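You operate a simulated robot arm through the tools that you are given. There is no shell and no other tool. Be economical: measure what you need, move in short steps, check, and stop when the job is done.

You run a simulated robot arm. Do the job below in one go: nothing can be reset, and whatever is moved stays where it is left.

JOB
Brush the grime off die 7 in the vice and put it back.
Fine: clamp it before you brush; brush back in its place, vice open again.

The check looks at the end state, three seconds after you hand in, the way a careful person would. Anything else that was tipped, shoved, dropped, spilled or broken makes it a failure.

ROBOT AND FRAMES
A 7-joint arm with a two-finger parallel gripper, fixed in place. Base frame: the origin is at the foot of the arm, x ahead of it, y to its left, z up; the work surface is at about z = 0.9. Units: m, rad, N and s.
With the tool pointing down near the work surface it reaches from about 0.3 to 0.68 m from the base axis. Its first joint turns from -1.152 to 1.152 rad. Payload 1.57 kg.
The tool frame sits at the grasp point between the pads (the TCP): z along the fingers, y along the line on which they close. The tips reach 0.03 m beyond it. The gripper opens to 0.11 m. The fingers are 0.024 m wide and 0.012 m thick; the gripper's body (0.048 by 0.112 m) begins 0.078 m behind the TCP.
Orientation is that of the tool frame in the base frame, as a unit quaternion [x, y, z, w]. With the fingers straight down and closing along the base's y, the tool's x points along the base's -x, its y along +y and its z along -z.

CONTROLS
- The arm moves only by the tool move_arm. Its argument "steps" is a list of rows, each an object of numbers (a shift or turn left out is 0, a gripper value left out holds the last): "x", "y", "z": the shift along the base's x, y, z in m; "rx", "ry", "rz": the turn, a rotation vector about the base's x, y, z in rad. In form: [{"x": .., "y": .., "z": .., "rx": .., "ry": .., "rz": ..}, ...]. A call has 1 to 20 rows; each row shifts and turns the commanded pose from where the row before left it. "jaw" is the finger opening in m, from 0 to 0.11, set as the call begins (left out, the last holds). Each row takes 0.2 s and may step no farther than 0.05 m and 0.15 rad from the row before; otherwise, or with a gripper value out of range, the whole call is refused. Where a pose cannot be reached the arm comes as near as it can. A force on the tool above 40 N (or 10 N above the force at the start of the call, whichever is more), or a blocked arm, ends the call early, and 0.2 s more pass. Each finger travels about 0.108 m/s and halts on what it meets, pressing with about 41 N; the grip force reading is that of the motor and also rises with nothing between the fingers. The clock runs only during rows and for 0.2 s after the last one: add rows that do not move to give the fingers time. The reply holds the time, the measured pose of the TCP, the force on the tool along the base axes, the opening and the grip force, in the units named above and with some noise.
- Cameras (640 x 400 px; columns grow to the right, rows downward): "scene" is fixed at [0.1569, -0.3801, 1.421]; the picture's right is [0.85, -0.52, 0.00], its down [-0.22, -0.36, -0.91] and it looks along [0.47, 0.77, -0.42] (base axes); focal length 346 px, centre (320, 200). "wrist" rides on the gripper at [-0.036, 0, -0.08] in the tool frame; the picture's right is [0.00, -1.00, 0.00], its down [0.97, 0.00, -0.24] and it looks along [0.24, 0.00, 0.97] (tool axes); focal length 218 px, centre (320, 200). There is no depth. A picture from a camera that has moved, and an enlarged one, comes with that camera's place and axes in the base frame and with its lens.
- snapshot(camera): a new picture of that camera. It takes no simulated time.
- zoom(camera, box): a new picture of the part [left, top, right, bottom] of that camera's present view, enlarged. It takes no simulated time.
- close_job(): hands the job in; it is judged then, once.

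Go step by step. Nothing tells you positions but the pictures and the camera data: compare them with the known pose of the tool, close in by small moves and look again before you grip or let go. The budget is 120 turns and 68 pictures, counting those below and the enlarged ones. Unless the task says otherwise, let go and move clear before handing in, and close with one line.

The tools are called after "Emit:" by a JSON object that holds its "api" and its "payload". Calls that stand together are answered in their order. move_arm: Moves the arm, as the interface text tells. Its arguments: {"type":"object","properties":{"steps":{"type":"array","items":{"type":"object","properties":{"x":{"type":"number"},"y":{"type":"number"},"z":{"type":"number"},"rx":{"type":"number"},"ry":{"type":"number"},"rz":{"type":"number"}}}},"jaw":{"type":"number"}},"required":["steps"]} The other tools are called the same way: snapshot (camera) takes a picture; zoom (camera, box) takes an enlarged picture of a part of a camera's view; close_job () hands the job in.

At the start:

```text
t: 0.0
ee_pos: [0.4324, 0.0787, 1.2577]
tool_rot: [0.001, 1.0, 0.0, 0.0]
wrist_force: [0.4, 0.4, 0.1]
grip_width: 0.1099
gripper_force: 0.2
```

scene: 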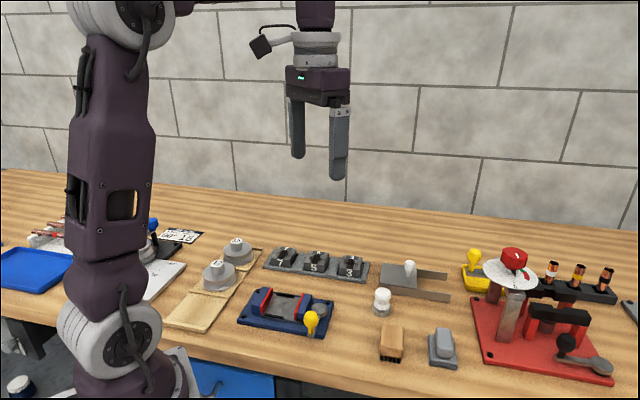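
wrist: 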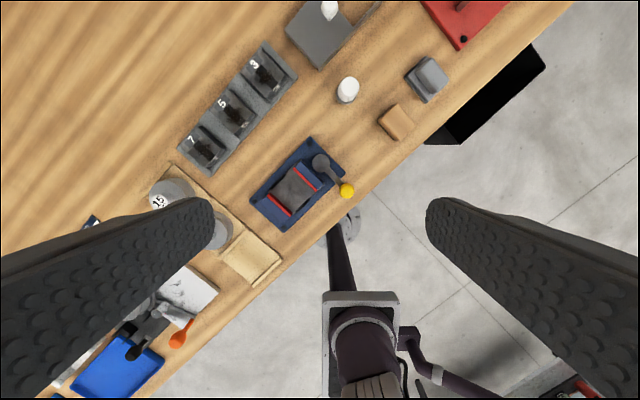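

I see a rack with dies 7, 5 and 3, a small blue vice with a yellow-knobbed lever, a brush-like wooden block and a grey block. I'll look closer first.

Emit:
{"api": "zoom", "payload": {"camera": "scene", "box": [220, 220, 380, 340]}}

Emit:
{"api": "zoom", "payload": {"camera": "scene", "box": [340, 240, 480, 380]}}

Emit:
{"api": "zoom", "payload": {"camera": "wrist", "box": [160, 20, 460, 240]}}

```text
3.33 times, centred on (300, 280) of scene
camera zoom: at [0.1569, -0.3801, 1.421], right [0.85, -0.52, 0.0], down [-0.22, -0.36, -0.91], along [0.47, 0.77, -0.42], focal length 1155 px, centre (387, -67)
```

zoom: 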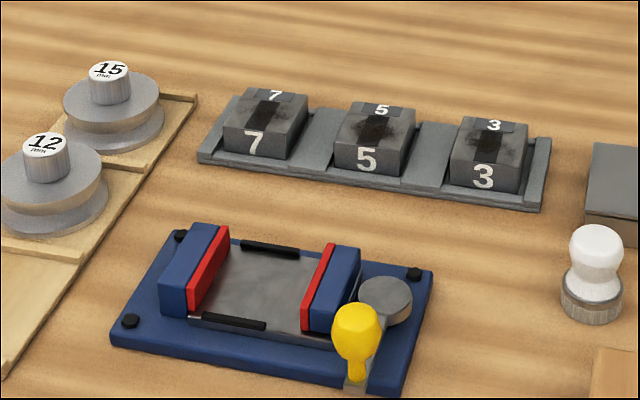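

```text
2.86 times, centred on (410, 310) of scene
camera zoom: at [0.1569, -0.3801, 1.421], right [0.85, -0.52, 0.0], down [-0.22, -0.36, -0.91], along [0.47, 0.77, -0.42], focal length 990 px, centre (63, -114)
```

zoom: 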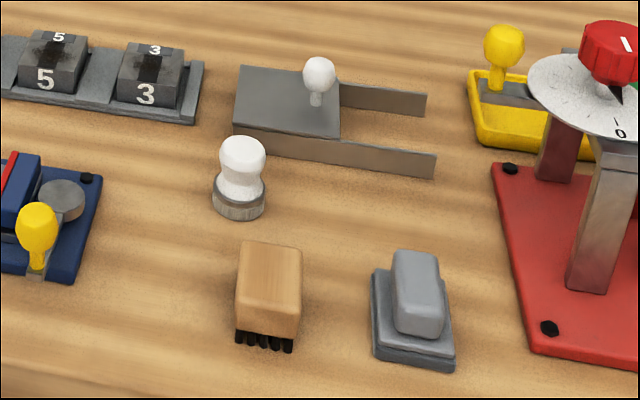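

```text
1.82 times, centred on (310, 130) of wrist
camera zoom: at [0.4689, 0.0799, 1.3374], right [0.0, -1.0, 0.0], down [-0.97, 0.0, 0.24], along [-0.24, 0.0, -0.97], focal length 397 px, centre (338, 327)
```

zoom: 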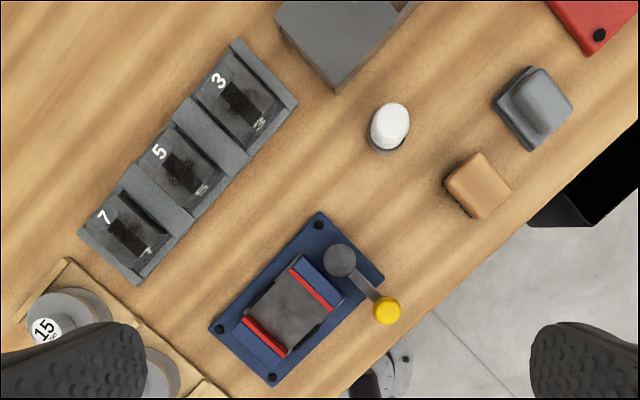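

The rack and the vice both run along about -43° in the base frame, so I'll turn the gripper to match and come down for a closer look.

Emit:
{"api": "move_arm", "payload": {"steps": [{"rz": -0.15, "y": 0.03, "z": -0.02}, {"rz": -0.15, "y": 0.03, "z": -0.02}, {"rz": -0.15, "y": 0.03, "z": -0.02}, {"rz": -0.15, "y": 0.03, "z": -0.02}, {"rz": -0.15, "y": 0.02, "z": -0.02}, {}, {}]}}

Emit:
{"api": "snapshot", "payload": {"camera": "wrist"}}

```text
t: 1.6
ee_pos: [0.4341, 0.2205, 1.1597]
tool_rot: [0.367, 0.93, 0.0, 0.0]
wrist_force: [0.8, 0.2, 0.3]
grip_width: 0.1099
gripper_force: 0.0
```

```text
62 pictures are left
camera wrist: at [0.4598, 0.1961, 1.2389], right [-0.68, -0.73, 0.0], down [-0.71, 0.66, 0.24], along [-0.18, 0.16, -0.97], focal length 218 px, centre (320, 200)
```

wrist: 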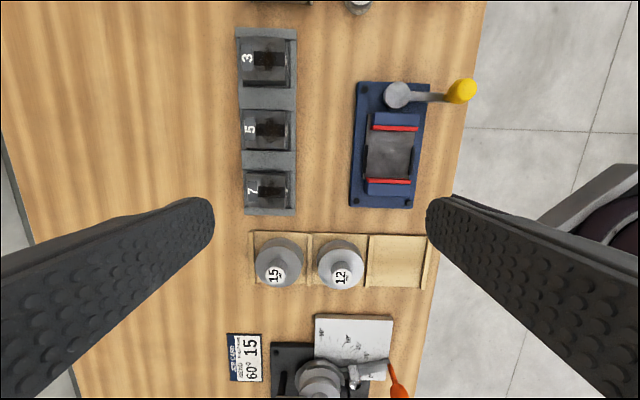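

The rack and vice axis comes out at about -45°, with die 7 near (0.465, 0.290). I'll align, move over it and look again.

Emit:
{"api": "move_arm", "payload": {"steps": [{"rz": -0.03, "x": 0.015, "y": 0.035, "z": -0.03}, {"x": 0.015, "y": 0.035, "z": -0.03}, {}, {}]}}

Emit:
{"api": "snapshot", "payload": {"camera": "wrist"}}

Emit:
{"api": "zoom", "payload": {"camera": "scene", "box": [225, 230, 345, 305]}}

```text
t: 2.6
ee_pos: [0.4627, 0.2891, 1.0988]
tool_rot: [0.38, 0.925, 0.001, 0.0]
wrist_force: [-0.5, -1.0, 0.2]
grip_width: 0.1101
gripper_force: 0.0
```

```text
61 pictures are left
camera wrist: at [0.4882, 0.2632, 1.1787], right [-0.7, -0.71, 0.0], down [-0.69, 0.68, 0.24], along [-0.17, 0.17, -0.97], focal length 218 px, centre (320, 200)
```

wrist: 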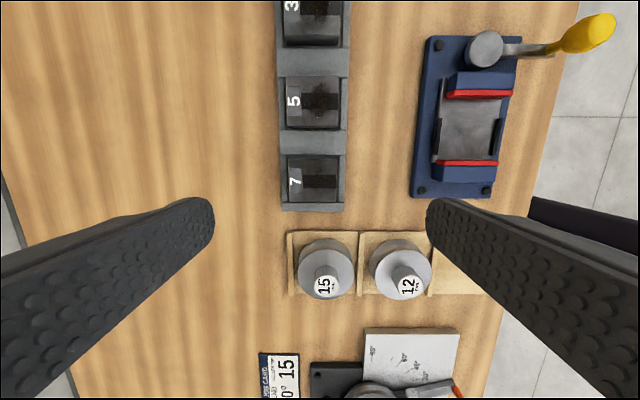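

```text
5.33 times, centred on (285, 268) of scene
camera zoom: at [0.1569, -0.3801, 1.421], right [0.85, -0.52, 0.0], down [-0.22, -0.36, -0.91], along [0.47, 0.77, -0.42], focal length 1847 px, centre (507, -160)
```

zoom: 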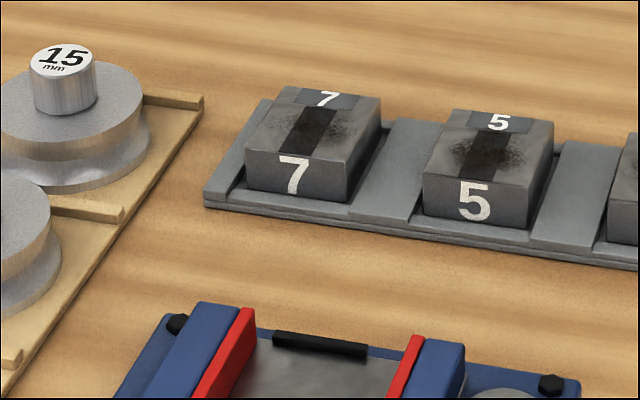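

Emit:
{"api": "zoom", "payload": {"camera": "wrist", "box": [260, 130, 380, 220]}}

Emit:
{"api": "zoom", "payload": {"camera": "wrist", "box": [400, 0, 640, 210]}}

```text
4.44 times, centred on (320, 175) of wrist
camera zoom: at [0.4882, 0.2632, 1.1787], right [-0.7, -0.71, 0.0], down [-0.69, 0.68, 0.24], along [-0.17, 0.17, -0.97], focal length 970 px, centre (320, 311)
```

zoom: 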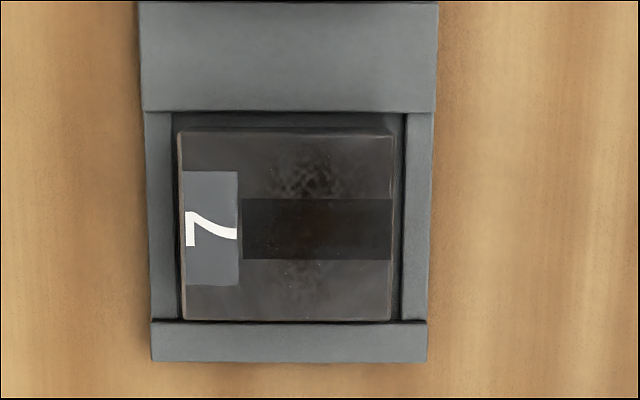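

```text
1.90 times, centred on (520, 105) of wrist
camera zoom: at [0.4882, 0.2632, 1.1787], right [-0.7, -0.71, 0.0], down [-0.69, 0.68, 0.24], along [-0.17, 0.17, -0.97], focal length 416 px, centre (-61, 381)
```

zoom: 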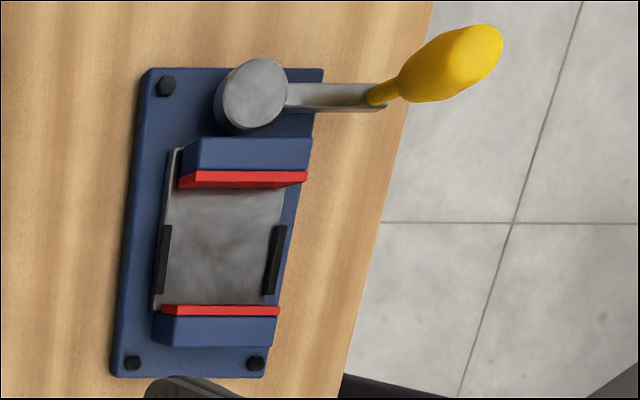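

Die 7's centre comes out at about (0.467, 0.297), with the long side (about 0.054) along the closing direction. I'll descend part of the way and re-measure.

Emit:
{"api": "move_arm", "payload": {"steps": [{"x": 0.0044, "y": 0.0077, "z": -0.03}, {"z": -0.04}, {"z": -0.035}, {}], "jaw": 0.08}}

Emit:
{"api": "snapshot", "payload": {"camera": "wrist"}}

Emit:
{"api": "zoom", "payload": {"camera": "scene", "box": [225, 210, 345, 285]}}

```text
t: 3.6
ee_pos: [0.4684, 0.2949, 0.9935]
tool_rot: [0.38, 0.925, 0.0, 0.0]
wrist_force: [-0.4, 0.0, 0.6]
grip_width: 0.0803
gripper_force: 0.1
```

```text
57 pictures are left
camera wrist: at [0.4938, 0.2706, 1.0726], right [-0.7, -0.71, 0.0], down [-0.69, 0.68, 0.24], along [-0.17, 0.17, -0.97], focal length 218 px, centre (320, 200)
```

wrist: 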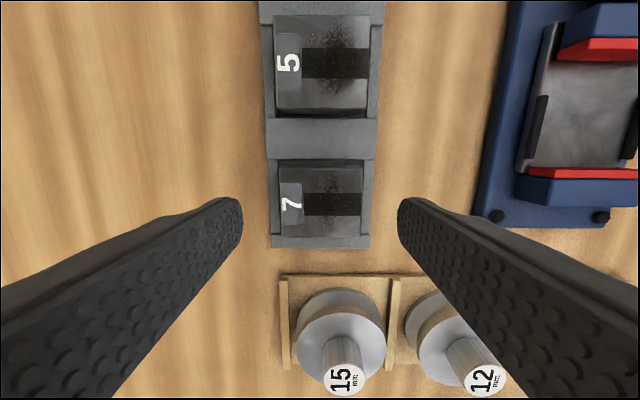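

```text
5.33 times, centred on (285, 248) of scene
camera zoom: at [0.1569, -0.3801, 1.421], right [0.85, -0.52, 0.0], down [-0.22, -0.36, -0.91], along [0.47, 0.77, -0.42], focal length 1847 px, centre (507, -53)
```

zoom: 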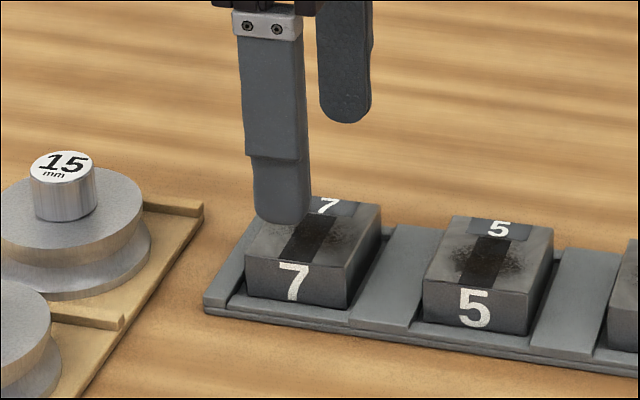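

Emit:
{"api": "zoom", "payload": {"camera": "wrist", "box": [240, 140, 400, 260]}}

```text
3.33 times, centred on (320, 200) of wrist
camera zoom: at [0.4938, 0.2706, 1.0726], right [-0.7, -0.71, 0.0], down [-0.69, 0.68, 0.24], along [-0.17, 0.17, -0.97], focal length 728 px, centre (320, 200)
```

zoom: 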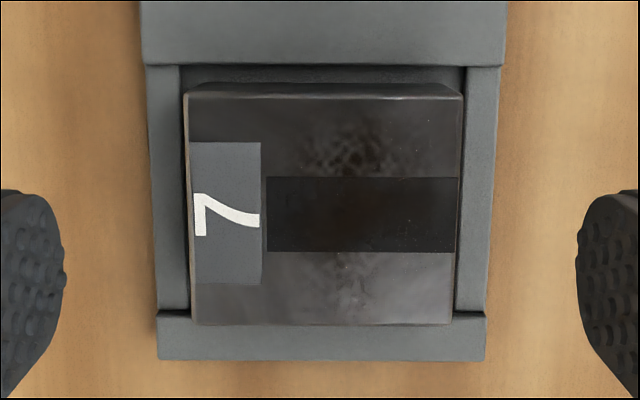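

The die is centred under the gripper, with its top at about z=0.935. I'll go down to TCP 0.950 and grip.

Emit:
{"api": "move_arm", "payload": {"steps": [{"z": -0.022}, {"z": -0.0215}, {}]}}

Emit:
{"api": "zoom", "payload": {"camera": "scene", "box": [225, 210, 345, 285]}}

```text
t: 4.4
ee_pos: [0.4682, 0.2991, 0.951]
tool_rot: [0.38, 0.925, 0.0, 0.001]
wrist_force: [-0.3, 0.4, -0.4]
grip_width: 0.0802
gripper_force: 0.1
```

```text
5.33 times, centred on (285, 248) of scene
camera zoom: at [0.1569, -0.3801, 1.421], right [0.85, -0.52, 0.0], down [-0.22, -0.36, -0.91], along [0.47, 0.77, -0.42], focal length 1847 px, centre (507, -53)
```

zoom: 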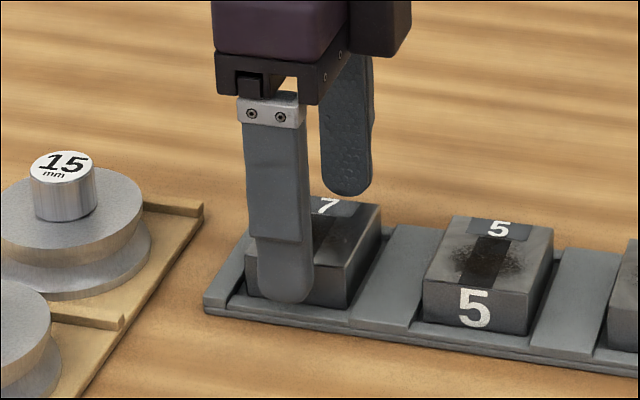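

Emit:
{"api": "move_arm", "payload": {"steps": [{}, {}, {}, {}], "jaw": 0.04}}

```text
t: 5.4
ee_pos: [0.4699, 0.2983, 0.9497]
tool_rot: [0.38, 0.925, 0.0, 0.0]
wrist_force: [-0.4, 0.4, 0.9]
grip_width: 0.0555
gripper_force: 40.9
```

The die is gripped (width 0.0555). Next I'll lift it clear and look down on the rack and vice.

Emit:
{"api": "move_arm", "payload": {"steps": [{"z": 0.02}, {"z": 0.03}, {"z": 0.04}, {"z": 0.03}, {}]}}

Emit:
{"api": "snapshot", "payload": {"camera": "wrist"}}

Emit:
{"api": "snapshot", "payload": {"camera": "scene"}}

```text
t: 6.6
ee_pos: [0.4688, 0.299, 1.0685]
tool_rot: [0.38, 0.925, 0.0, 0.0]
wrist_force: [-0.7, 0.4, -4.4]
grip_width: 0.0553
gripper_force: 41.0
```

```text
53 pictures are left
camera wrist: at [0.4944, 0.2732, 1.1481], right [-0.7, -0.71, 0.0], down [-0.69, 0.68, 0.24], along [-0.17, 0.17, -0.97], focal length 218 px, centre (320, 200)
```

wrist: 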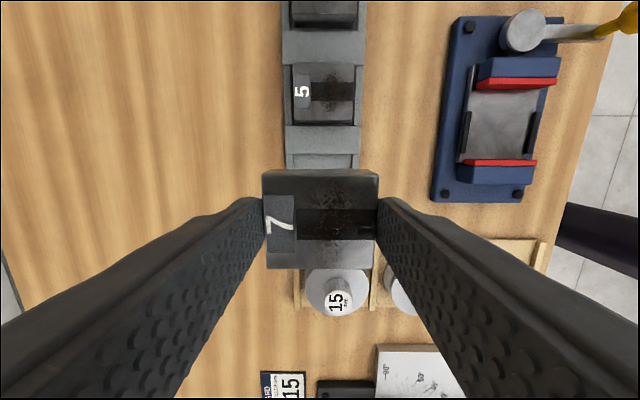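

```text
52 pictures are left
```

scene: 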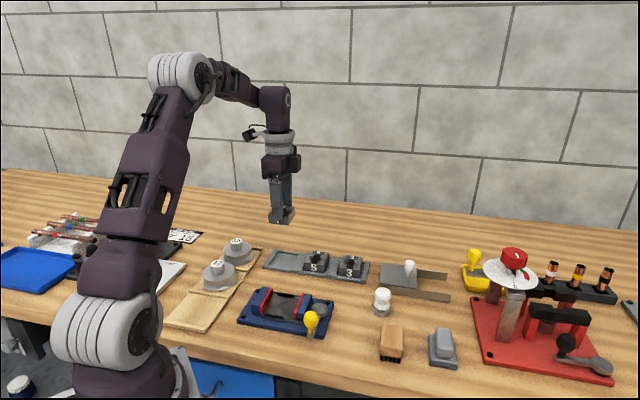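

Emit:
{"api": "zoom", "payload": {"camera": "wrist", "box": [420, 0, 640, 210]}}

Emit:
{"api": "zoom", "payload": {"camera": "scene", "box": [230, 150, 350, 225]}}

Emit:
{"api": "zoom", "payload": {"camera": "scene", "box": [230, 270, 350, 345]}}

```text
1.90 times, centred on (530, 105) of wrist
camera zoom: at [0.4944, 0.2732, 1.1481], right [-0.7, -0.71, 0.0], down [-0.69, 0.68, 0.24], along [-0.17, 0.17, -0.97], focal length 416 px, centre (-80, 381)
```

zoom: 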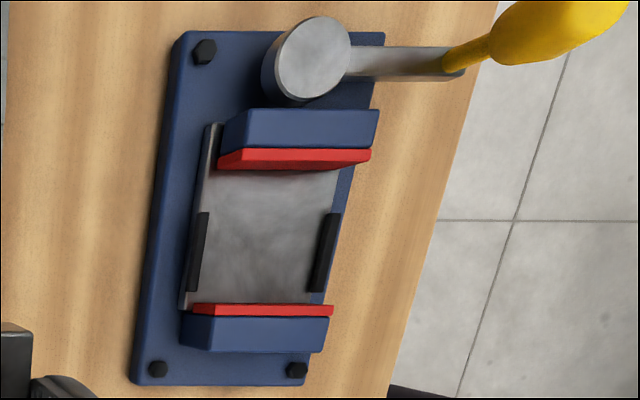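

```text
5.33 times, centred on (290, 188) of scene
camera zoom: at [0.157, -0.38, 1.421], right [0.85, -0.52, 0.0], down [-0.22, -0.36, -0.91], along [0.47, 0.77, -0.42], focal length 1847 px, centre (480, 267)
```

zoom: 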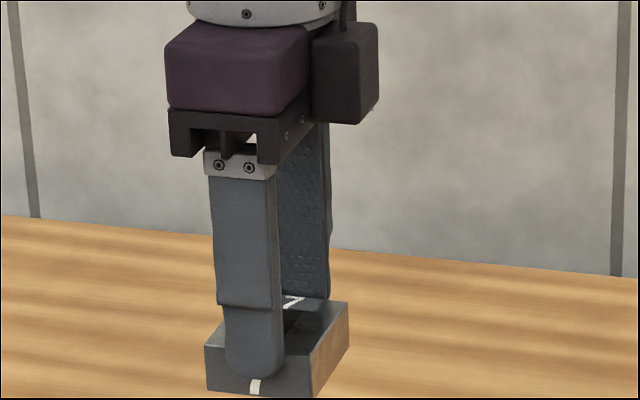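

```text
5.33 times, centred on (290, 308) of scene
camera zoom: at [0.157, -0.38, 1.421], right [0.85, -0.52, 0.0], down [-0.22, -0.36, -0.91], along [0.47, 0.77, -0.42], focal length 1847 px, centre (480, -373)
```

zoom: 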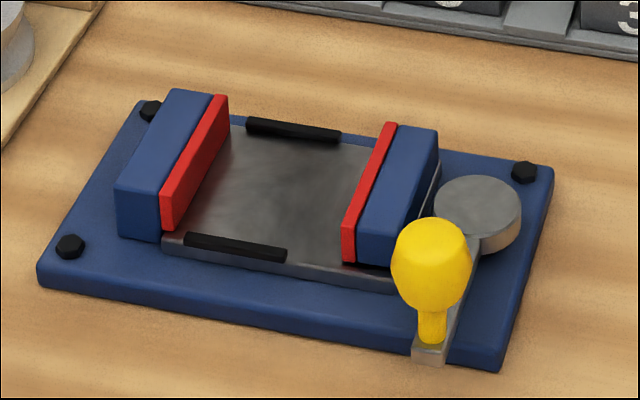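

The vice's bed centre is at about (0.380, 0.138) and the stop tops are near z=0.925. I'll carry the die over the vice at this height and check.

Emit:
{"api": "move_arm", "payload": {"steps": [{"x": -0.0176, "y": -0.0321}, {"x": -0.0176, "y": -0.0321}, {"x": -0.0176, "y": -0.0321}, {"x": -0.0176, "y": -0.0321}, {"x": -0.0178, "y": -0.0319}, {}, {}]}}

Emit:
{"api": "snapshot", "payload": {"camera": "wrist"}}

Emit:
{"api": "zoom", "payload": {"camera": "scene", "box": [220, 220, 360, 345]}}

```text
t: 8.2
ee_pos: [0.3783, 0.1369, 1.0715]
tool_rot: [0.38, 0.925, 0.0, 0.0]
wrist_force: [-0.8, 0.5, -4.1]
grip_width: 0.0557
gripper_force: 41.5
```

```text
48 pictures are left
camera wrist: at [0.4054, 0.1112, 1.1507], right [-0.7, -0.71, 0.0], down [-0.69, 0.68, 0.24], along [-0.17, 0.17, -0.97], focal length 218 px, centre (320, 200)
```

wrist: 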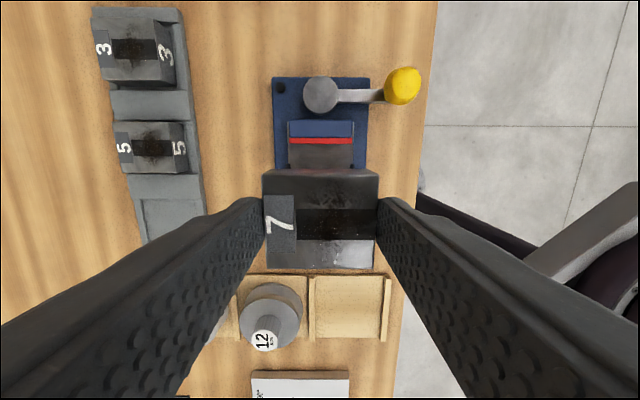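

```text
3.20 times, centred on (290, 282) of scene
camera zoom: at [0.1569, -0.3801, 1.421], right [0.85, -0.52, 0.0], down [-0.22, -0.36, -0.91], along [0.47, 0.77, -0.42], focal length 1108 px, centre (416, -64)
```

zoom: 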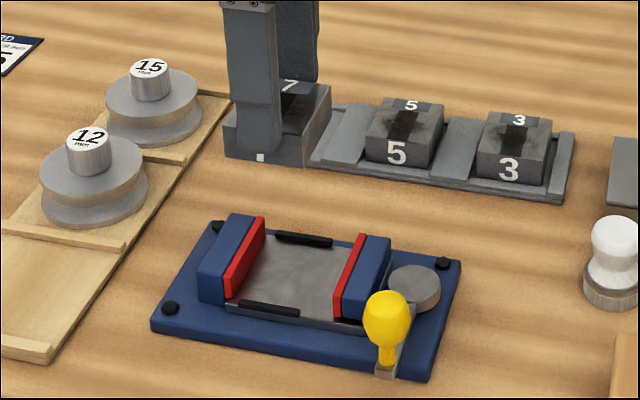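

The die is lined up over the vice. I'll make a small correction, come down to just above the jaws, and check again.

Emit:
{"api": "move_arm", "payload": {"steps": [{"x": 0.0004, "y": -0.0024, "z": -0.04}, {"z": -0.03}, {"z": -0.015}, {}]}}

Emit:
{"api": "snapshot", "payload": {"camera": "wrist"}}

Emit:
{"api": "zoom", "payload": {"camera": "scene", "box": [230, 255, 350, 345]}}

```text
t: 9.2
ee_pos: [0.3797, 0.1353, 0.9857]
tool_rot: [0.381, 0.925, 0.0, 0.0]
wrist_force: [-0.4, -0.3, -4.4]
grip_width: 0.0556
gripper_force: 40.6
```

```text
46 pictures are left
camera wrist: at [0.4053, 0.1087, 1.0647], right [-0.7, -0.71, 0.0], down [-0.69, 0.68, 0.24], along [-0.17, 0.17, -0.97], focal length 218 px, centre (320, 200)
```

wrist: 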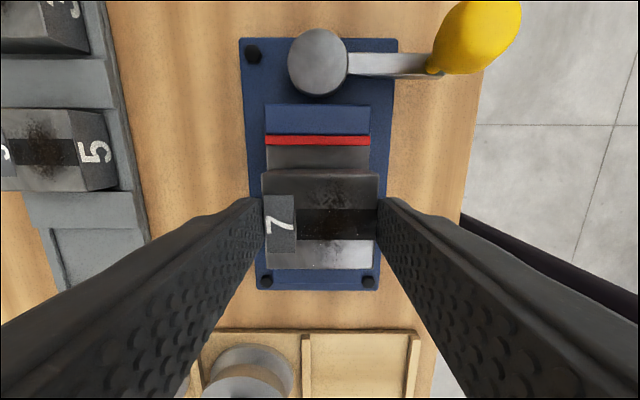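

```text
4.44 times, centred on (290, 300) of scene
camera zoom: at [0.1569, -0.3801, 1.421], right [0.85, -0.52, 0.0], down [-0.22, -0.36, -0.91], along [0.47, 0.77, -0.42], focal length 1539 px, centre (453, -244)
```

zoom: 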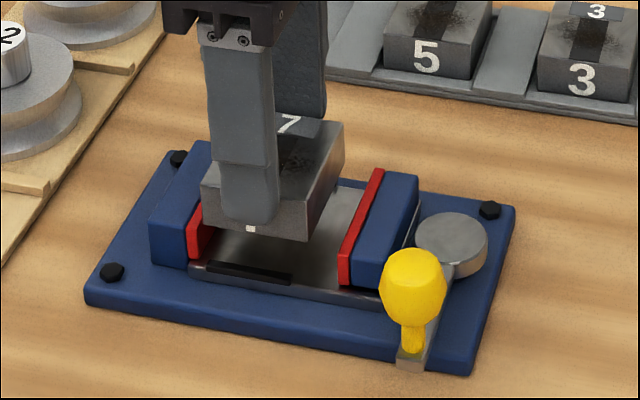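

The drop lines up with the gap between the stops. I'll lower it gently and watch the force.

Emit:
{"api": "move_arm", "payload": {"steps": [{"z": -0.01}, {"z": -0.008}, {"z": -0.003}, {}]}}

Emit:
{"api": "zoom", "payload": {"camera": "scene", "box": [230, 255, 350, 345]}}

```text
t: 10.1
ee_pos: [0.3794, 0.1347, 0.9657]
tool_rot: [0.381, 0.925, 0.001, 0.0]
wrist_force: [-4.0, -1.1, 11.1]
grip_width: 0.0556
gripper_force: 41.2
stopped in row 4: the force on the tool passed its limit (the readings are from after the stop); the commanded pose is now the measured one
```

```text
4.44 times, centred on (290, 300) of scene
camera zoom: at [0.1566, -0.3802, 1.421], right [0.85, -0.52, 0.0], down [-0.22, -0.36, -0.91], along [0.47, 0.77, -0.42], focal length 1539 px, centre (453, -244)
```

zoom: 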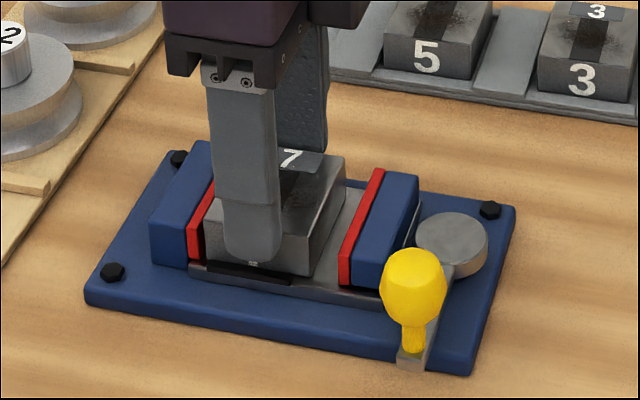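

Emit:
{"api": "zoom", "payload": {"camera": "scene", "box": [260, 285, 320, 325]}}

Emit:
{"api": "zoom", "payload": {"camera": "wrist", "box": [230, 80, 410, 290]}}

```text
10.00 times, centred on (290, 305) of scene
camera zoom: at [0.1566, -0.3802, 1.421], right [0.85, -0.52, 0.0], down [-0.22, -0.36, -0.91], along [0.47, 0.77, -0.42], focal length 3464 px, centre (620, -850)
```

zoom: 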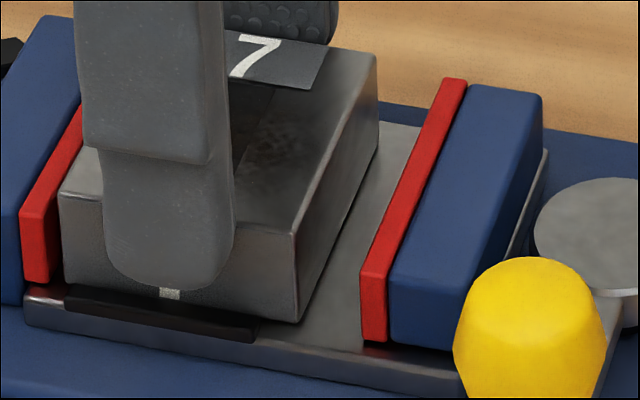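

```text
1.90 times, centred on (320, 185) of wrist
camera zoom: at [0.4053, 0.1092, 1.044], right [-0.7, -0.71, 0.0], down [-0.69, 0.68, 0.24], along [-0.17, 0.17, -0.97], focal length 416 px, centre (320, 229)
```

zoom: 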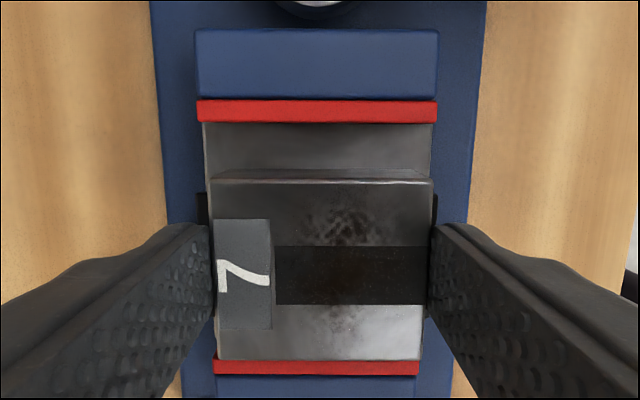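

The die looks seated flat on the bed between the stops and close to the fixed jaw. I'll release it and rise.

Emit:
{"api": "move_arm", "payload": {"steps": [{}, {}], "jaw": 0.075}}

Emit:
{"api": "move_arm", "payload": {"steps": [{"z": 0.01}, {"z": 0.03}, {"z": 0.04}, {"z": 0.02}, {}]}}

Emit:
{"api": "snapshot", "payload": {"camera": "wrist"}}

Emit:
{"api": "zoom", "payload": {"camera": "scene", "box": [230, 255, 350, 345]}}

```text
t: 10.7
ee_pos: [0.3808, 0.1346, 0.9651]
tool_rot: [0.38, 0.925, 0.001, 0.001]
wrist_force: [-0.1, 0.1, 0.4]
grip_width: 0.0749
gripper_force: 0.1
```

```text
t: 11.9
ee_pos: [0.3791, 0.1339, 1.066]
tool_rot: [0.38, 0.925, 0.001, 0.001]
wrist_force: [0.3, 0.1, 1.2]
grip_width: 0.0751
gripper_force: 0.0
```

```text
41 pictures are left
camera wrist: at [0.4047, 0.1089, 1.1446], right [-0.7, -0.71, 0.0], down [-0.69, 0.68, 0.24], along [-0.17, 0.17, -0.97], focal length 218 px, centre (320, 200)
```

wrist: 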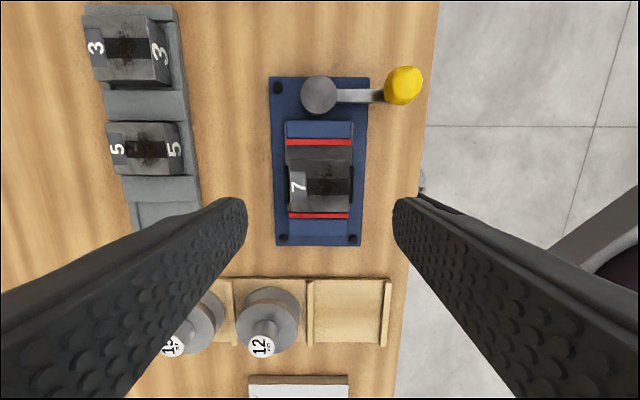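

```text
4.44 times, centred on (290, 300) of scene
camera zoom: at [0.1569, -0.3801, 1.421], right [0.85, -0.52, 0.0], down [-0.22, -0.36, -0.91], along [0.47, 0.77, -0.42], focal length 1539 px, centre (453, -244)
```

zoom: 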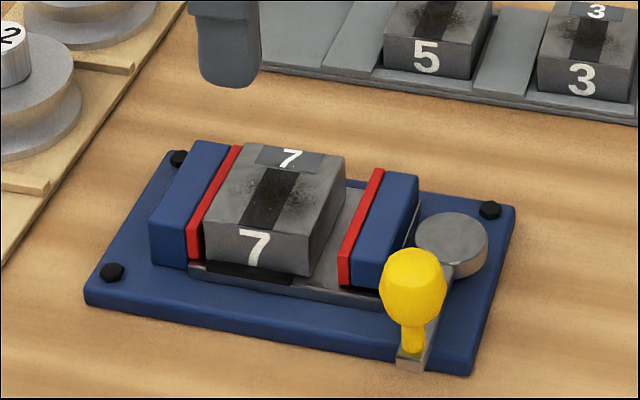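

The die sits well in the vice. The lever pivots near (0.437, 0.079) and its knob is near (0.395, 0.040, 0.962). The only free swing is away from the jaw, toward the bench's right. I'll move over the knob with the fingers closing along x.

Emit:
{"api": "move_arm", "payload": {"steps": [{"x": 0.0026, "y": -0.0158, "rz": -0.13}, {"x": 0.0026, "y": -0.0158, "rz": -0.13}, {"x": 0.0026, "y": -0.0158, "rz": -0.13}, {"x": 0.0026, "y": -0.0158, "rz": -0.13}, {"x": 0.0026, "y": -0.0158, "rz": -0.13}, {"x": 0.0025, "y": -0.0155, "rz": -0.13}, {}, {}], "jaw": 0.065}}

Emit:
{"api": "snapshot", "payload": {"camera": "wrist"}}

```text
t: 13.7
ee_pos: [0.3944, 0.0399, 1.0645]
tool_rot: [0.703, 0.711, 0.0, 0.001]
wrist_force: [0.5, 0.0, -0.7]
grip_width: 0.0653
gripper_force: 0.1
```

```text
39 pictures are left
camera wrist: at [0.3952, 0.0035, 1.1438], right [-1.0, -0.01, 0.0], down [-0.01, 0.97, 0.24], along [0.0, 0.24, -0.97], focal length 218 px, centre (320, 200)
```

wrist: 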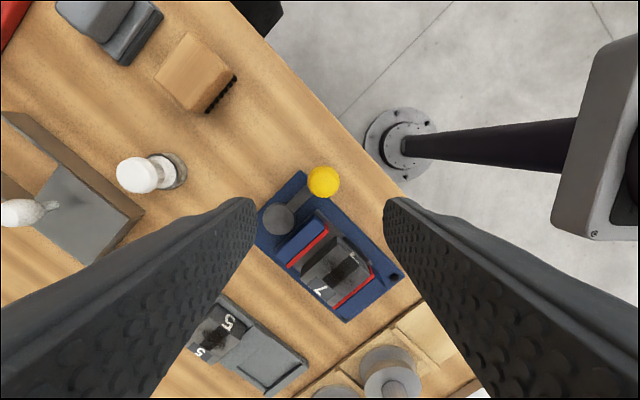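

The knob is actually near (0.392, 0.033), so I'll shift and descend around it.

Emit:
{"api": "move_arm", "payload": {"steps": [{"x": -0.0025, "y": -0.0075, "z": -0.03}, {"z": -0.03}, {"z": -0.02}, {"z": -0.017}, {}]}}

Emit:
{"api": "snapshot", "payload": {"camera": "wrist"}}

Emit:
{"api": "zoom", "payload": {"camera": "scene", "box": [250, 245, 370, 345]}}

```text
t: 14.9
ee_pos: [0.3933, 0.0326, 0.9653]
tool_rot: [0.704, 0.71, 0.0, 0.001]
wrist_force: [-0.2, -0.4, -0.3]
grip_width: 0.0651
gripper_force: 0.1
```

```text
38 pictures are left
camera wrist: at [0.3934, -0.0029, 1.0449], right [-1.0, -0.01, 0.0], down [-0.01, 0.97, 0.24], along [0.0, 0.24, -0.97], focal length 218 px, centre (320, 200)
```

wrist: 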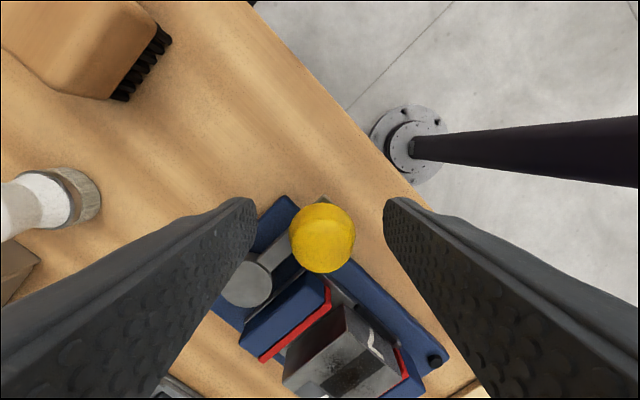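

```text
4.00 times, centred on (310, 295) of scene
camera zoom: at [0.1569, -0.3801, 1.421], right [0.85, -0.52, 0.0], down [-0.22, -0.36, -0.91], along [0.47, 0.77, -0.42], focal length 1386 px, centre (360, -180)
```

zoom: 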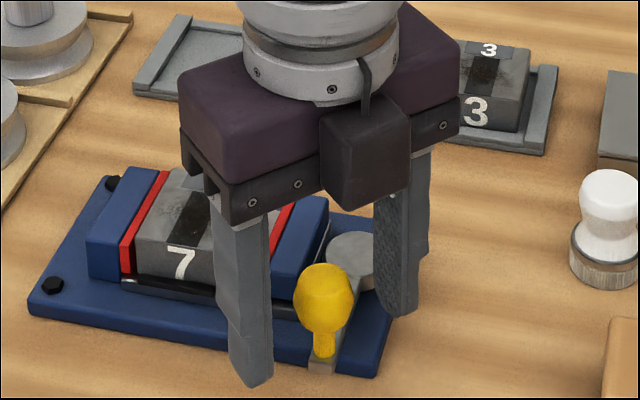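

The knob is centred between the fingers, so I'll grip it.

Emit:
{"api": "move_arm", "payload": {"steps": [{}, {}, {}, {}], "jaw": 0.015}}

```text
t: 15.9
ee_pos: [0.3923, 0.0328, 0.9658]
tool_rot: [0.703, 0.711, 0.0, 0.0]
wrist_force: [-6.7, -2.6, -5.5]
grip_width: 0.027
gripper_force: 37.3
```

Emit:
{"api": "move_arm", "payload": {"steps": [{"x": 0.0033, "y": -0.003, "rz": 0.07}, {"x": 0.0034, "y": -0.0028, "rz": 0.07}, {}]}}

Emit:
{"api": "zoom", "payload": {"camera": "scene", "box": [230, 245, 350, 345]}}

```text
t: 16.7
ee_pos: [0.3994, 0.0273, 0.967]
tool_rot: [0.651, 0.759, 0.0, 0.0]
wrist_force: [-8.3, -2.9, -31.2]
grip_width: 0.0274
gripper_force: 38.1
```

```text
4.00 times, centred on (290, 295) of scene
camera zoom: at [0.1571, -0.3801, 1.421], right [0.85, -0.52, 0.0], down [-0.22, -0.36, -0.91], along [0.47, 0.77, -0.42], focal length 1386 px, centre (440, -180)
```

zoom: 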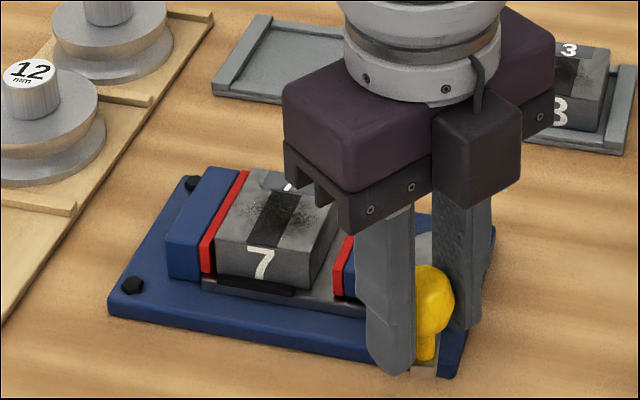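

Emit:
{"api": "move_arm", "payload": {"steps": [{"z": -0.001}, {}]}}

```text
t: 17.3
ee_pos: [0.4006, 0.0254, 0.9659]
tool_rot: [0.652, 0.759, 0.002, 0.001]
wrist_force: [-16.6, -6.4, 14.9]
grip_width: 0.0273
gripper_force: 37.8
```

The rigid grip fights the lever's arc, so I'll loosen the fingers slightly to cage the knob and push it around instead.

Emit:
{"api": "move_arm", "payload": {"steps": [{}, {}], "jaw": 0.033}}

Emit:
{"api": "snapshot", "payload": {"camera": "wrist"}}

```text
t: 17.9
ee_pos: [0.4013, 0.0279, 0.9643]
tool_rot: [0.652, 0.758, 0.002, 0.001]
wrist_force: [-0.4, 0.6, 0.6]
grip_width: 0.0329
gripper_force: 0.1
```

```text
35 pictures are left
camera wrist: at [0.4059, -0.0086, 1.045], right [-0.99, -0.15, 0.0], down [-0.15, 0.96, 0.24], along [-0.03, 0.24, -0.97], focal length 218 px, centre (320, 200)
```

wrist: 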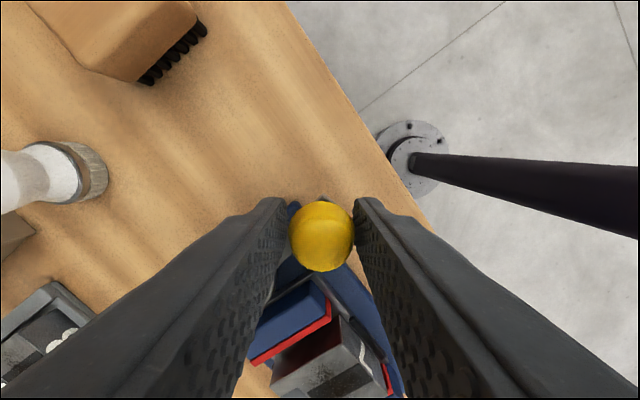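

Emit:
{"api": "move_arm", "payload": {"steps": [{"x": 0.0074, "y": -0.0046}, {"x": 0.0079, "y": -0.0035}, {"x": 0.0084, "y": -0.0024}, {}]}}

Emit:
{"api": "snapshot", "payload": {"camera": "wrist"}}

Emit:
{"api": "zoom", "payload": {"camera": "scene", "box": [230, 245, 350, 345]}}

```text
t: 18.9
ee_pos: [0.4248, 0.0159, 0.9662]
tool_rot: [0.651, 0.759, 0.001, 0.002]
wrist_force: [-2.3, -1.5, 0.9]
grip_width: 0.0344
gripper_force: 0.9
```

```text
34 pictures are left
camera wrist: at [0.4297, -0.0192, 1.0457], right [-0.99, -0.15, 0.0], down [-0.15, 0.96, 0.24], along [-0.03, 0.24, -0.97], focal length 218 px, centre (320, 200)
```

wrist: 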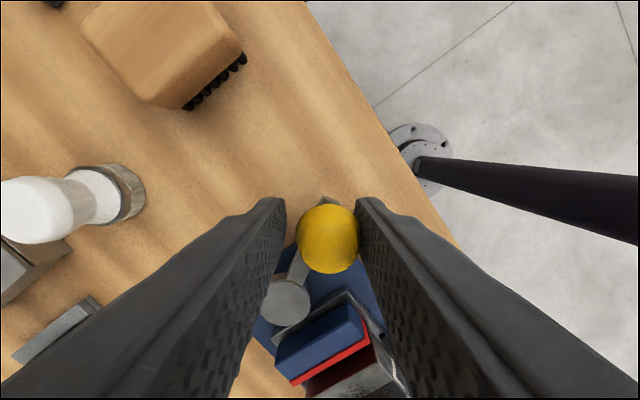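

```text
4.00 times, centred on (290, 295) of scene
camera zoom: at [0.1569, -0.3801, 1.421], right [0.85, -0.52, 0.0], down [-0.22, -0.36, -0.91], along [0.47, 0.77, -0.42], focal length 1386 px, centre (440, -180)
```

zoom: 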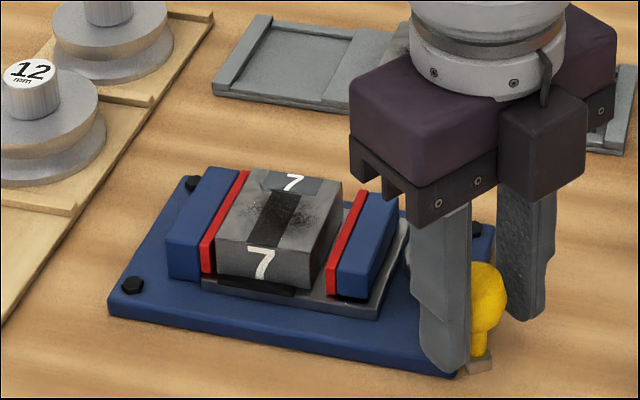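

The lever drives the moving jaw toward the die, so this is the right way. I'll continue.

Emit:
{"api": "move_arm", "payload": {"steps": [{"x": 0.0086, "y": -0.0012, "rz": 0.07}, {"x": 0.0088, "y": 0, "rz": 0.07}, {"x": 0.0086, "y": 0.0012, "rz": 0.07}, {"x": 0.0084, "y": 0.0024, "rz": 0.07}, {}]}}

Emit:
{"api": "snapshot", "payload": {"camera": "wrist"}}

Emit:
{"api": "zoom", "payload": {"camera": "scene", "box": [230, 245, 350, 345]}}

```text
t: 20.1
ee_pos: [0.4586, 0.02, 0.967]
tool_rot: [0.539, 0.842, 0.001, 0.001]
wrist_force: [-1.2, -1.1, 0.3]
grip_width: 0.0342
gripper_force: 0.3
```

```text
32 pictures are left
camera wrist: at [0.4732, -0.0137, 1.0458], right [-0.91, -0.42, 0.0], down [-0.41, 0.88, 0.24], along [-0.1, 0.22, -0.97], focal length 218 px, centre (320, 200)
```

wrist: 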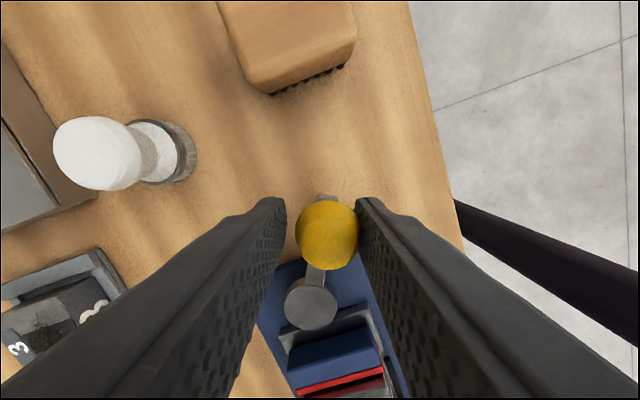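

```text
4.00 times, centred on (290, 295) of scene
camera zoom: at [0.1569, -0.3801, 1.421], right [0.85, -0.52, 0.0], down [-0.22, -0.36, -0.91], along [0.47, 0.77, -0.42], focal length 1386 px, centre (440, -180)
```

zoom: 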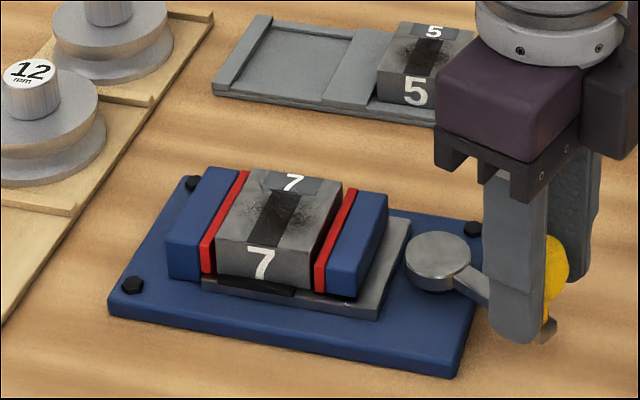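

Emit:
{"api": "move_arm", "payload": {"steps": [{"x": 0.0079, "y": 0.0035, "rz": 0.07}, {"x": 0.0074, "y": 0.0046, "rz": 0.07}, {"x": 0.0067, "y": 0.0056, "rz": 0.07}, {}]}}

Emit:
{"api": "zoom", "payload": {"camera": "scene", "box": [230, 245, 350, 345]}}

```text
t: 21.1
ee_pos: [0.479, 0.0335, 0.9648]
tool_rot: [0.448, 0.894, 0.0, -0.001]
wrist_force: [-11.3, -5.5, -1.2]
grip_width: 0.044
gripper_force: 5.9
```

```text
4.00 times, centred on (290, 295) of scene
camera zoom: at [0.1566, -0.3802, 1.421], right [0.85, -0.52, 0.0], down [-0.22, -0.36, -0.91], along [0.47, 0.77, -0.42], focal length 1386 px, centre (440, -180)
```

zoom: 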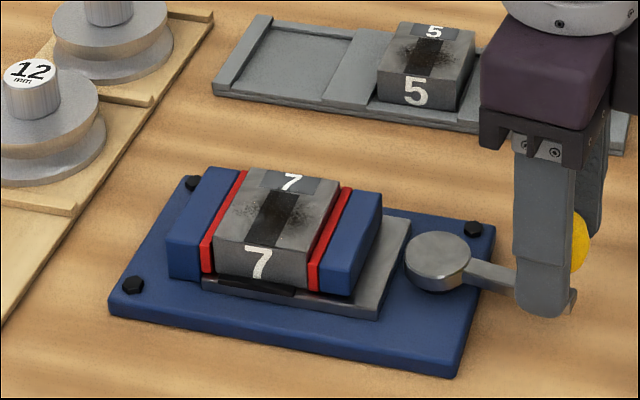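

The jaw now meets the die and the lever resists. I'll firm it up a little more.

Emit:
{"api": "move_arm", "payload": {"steps": [{"x": 0.003, "y": 0.003}, {}, {}], "jaw": 0.028}}

Emit:
{"api": "snapshot", "payload": {"camera": "wrist"}}

```text
t: 21.9
ee_pos: [0.4825, 0.0362, 0.9664]
tool_rot: [0.449, 0.894, 0.0, 0.0]
wrist_force: [-19.4, -17.3, -11.7]
grip_width: 0.051
gripper_force: 12.8
```

```text
29 pictures are left
camera wrist: at [0.5041, 0.0061, 1.0455], right [-0.8, -0.6, 0.0], down [-0.58, 0.78, 0.24], along [-0.14, 0.19, -0.97], focal length 218 px, centre (320, 200)
```

wrist: 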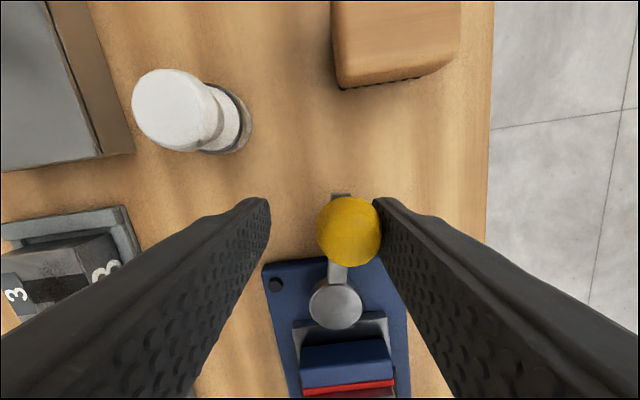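

The lever is stiff at about 307° and the die is pinched between the jaws. I'll let go, lift clear and see whether it holds.

Emit:
{"api": "move_arm", "payload": {"steps": [{}, {}, {"x": -0.004, "y": -0.009}, {"z": 0.03}, {"z": 0.04}, {"z": 0.04}, {}], "jaw": 0.075}}

Emit:
{"api": "snapshot", "payload": {"camera": "wrist"}}

Emit:
{"api": "zoom", "payload": {"camera": "scene", "box": [230, 250, 350, 340]}}

```text
t: 23.5
ee_pos: [0.4778, 0.0273, 1.0781]
tool_rot: [0.448, 0.894, 0.001, 0.001]
wrist_force: [0.0, -0.6, 0.3]
grip_width: 0.075
gripper_force: 0.0
```

```text
28 pictures are left
camera wrist: at [0.5002, -0.0023, 1.1576], right [-0.8, -0.6, 0.0], down [-0.58, 0.78, 0.24], along [-0.14, 0.19, -0.97], focal length 218 px, centre (320, 200)
```

wrist: 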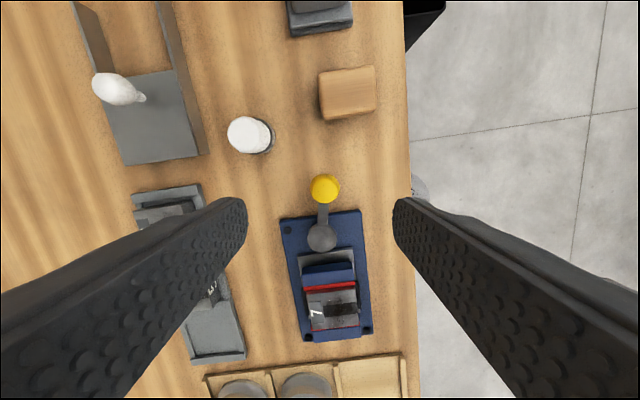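

```text
4.44 times, centred on (290, 295) of scene
camera zoom: at [0.1569, -0.3801, 1.421], right [0.85, -0.52, 0.0], down [-0.22, -0.36, -0.91], along [0.47, 0.77, -0.42], focal length 1539 px, centre (453, -222)
```

zoom: 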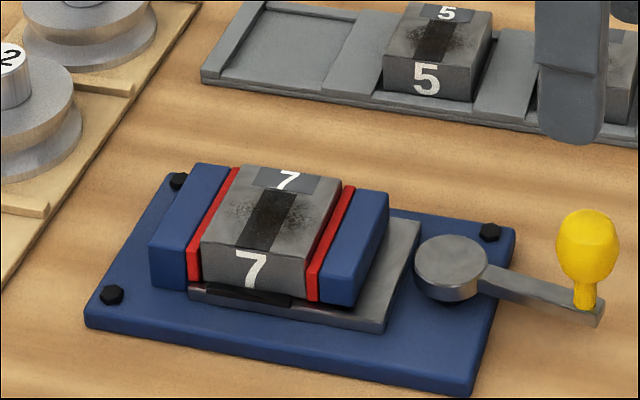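

The die is clamped and the lever stays put. The brush block is near (0.508, -0.054), so I'll move over it for a closer look.

Emit:
{"api": "move_arm", "payload": {"steps": [{"x": 0.008, "y": -0.02, "rz": 0.07}, {"x": 0.008, "y": -0.02, "rz": 0.073}, {"x": 0.0145, "y": -0.041, "z": -0.02}, {}, {}]}}

Emit:
{"api": "snapshot", "payload": {"camera": "wrist"}}

Emit:
{"api": "zoom", "payload": {"camera": "scene", "box": [350, 280, 470, 370]}}

```text
t: 24.7
ee_pos: [0.5098, -0.0543, 1.0576]
tool_rot: [0.383, 0.924, 0.001, 0.001]
wrist_force: [-0.3, 0.0, -0.1]
grip_width: 0.0748
gripper_force: 0.0
```

```text
26 pictures are left
camera wrist: at [0.5351, -0.0793, 1.1372], right [-0.71, -0.71, 0.0], down [-0.69, 0.69, 0.24], along [-0.17, 0.17, -0.97], focal length 218 px, centre (320, 200)
```

wrist: 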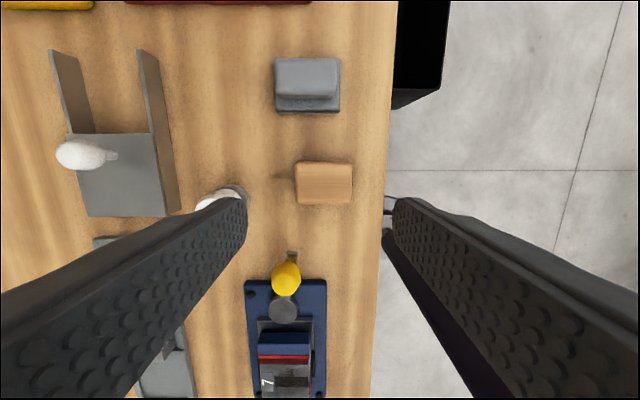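

```text
4.44 times, centred on (410, 325) of scene
camera zoom: at [0.1569, -0.3801, 1.421], right [0.85, -0.52, 0.0], down [-0.22, -0.36, -0.91], along [0.47, 0.77, -0.42], focal length 1539 px, centre (-80, -356)
```

zoom: 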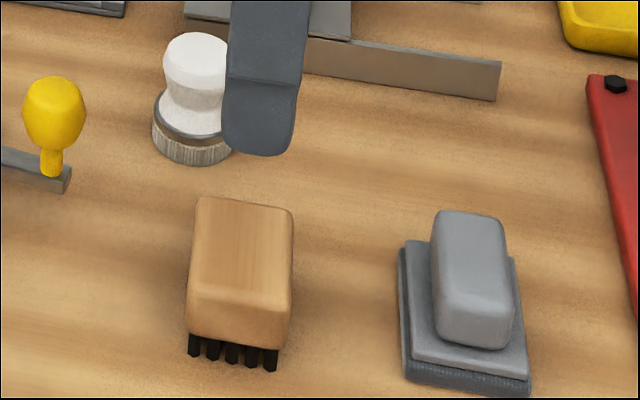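

Emit:
{"api": "move_arm", "payload": {"steps": [{"y": -0.004, "z": -0.04}, {"z": -0.03}, {}]}}

Emit:
{"api": "snapshot", "payload": {"camera": "wrist"}}

```text
t: 25.5
ee_pos: [0.5099, -0.0575, 0.9843]
tool_rot: [0.383, 0.924, 0.001, 0.0]
wrist_force: [-0.2, -0.9, 0.0]
grip_width: 0.0751
gripper_force: 0.0
```

```text
24 pictures are left
camera wrist: at [0.5349, -0.0829, 1.064], right [-0.71, -0.71, 0.0], down [-0.69, 0.69, 0.24], along [-0.17, 0.17, -0.97], focal length 218 px, centre (320, 200)
```

wrist: 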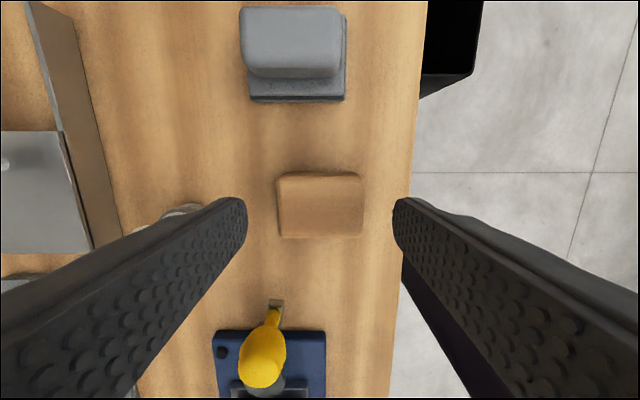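

Centred on the brush. I'll descend and grip it.

Emit:
{"api": "move_arm", "payload": {"steps": [{"z": -0.02}, {"z": -0.0145}, {}]}}

Emit:
{"api": "move_arm", "payload": {"steps": [{}, {}, {}], "jaw": 0.035}}

Emit:
{"api": "move_arm", "payload": {"steps": [{"z": 0.02}, {"z": 0.03}, {"z": 0.03}, {}, {}]}}

Emit:
{"api": "zoom", "payload": {"camera": "scene", "box": [350, 220, 470, 310]}}

```text
t: 26.3
ee_pos: [0.511, -0.059, 0.9512]
tool_rot: [0.383, 0.924, 0.001, 0.001]
wrist_force: [0.3, 0.7, 0.3]
grip_width: 0.075
gripper_force: 0.0
```

```text
t: 27.1
ee_pos: [0.51, -0.0591, 0.9521]
tool_rot: [0.383, 0.924, 0.001, 0.0]
wrist_force: [-0.2, -0.4, -0.3]
grip_width: 0.0529
gripper_force: 41.7
```

```text
t: 28.3
ee_pos: [0.5096, -0.0581, 1.0328]
tool_rot: [0.383, 0.924, 0.001, 0.0]
wrist_force: [0.4, -0.2, -0.9]
grip_width: 0.053
gripper_force: 41.0
```

```text
4.44 times, centred on (410, 265) of scene
camera zoom: at [0.1569, -0.3801, 1.421], right [0.85, -0.52, 0.0], down [-0.22, -0.36, -0.91], along [0.47, 0.77, -0.42], focal length 1539 px, centre (-80, -89)
```

zoom: 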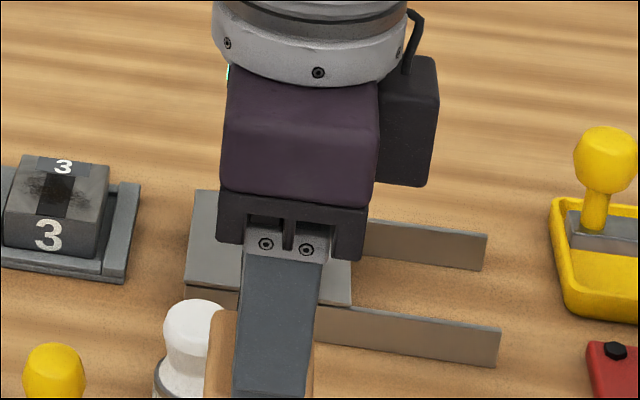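

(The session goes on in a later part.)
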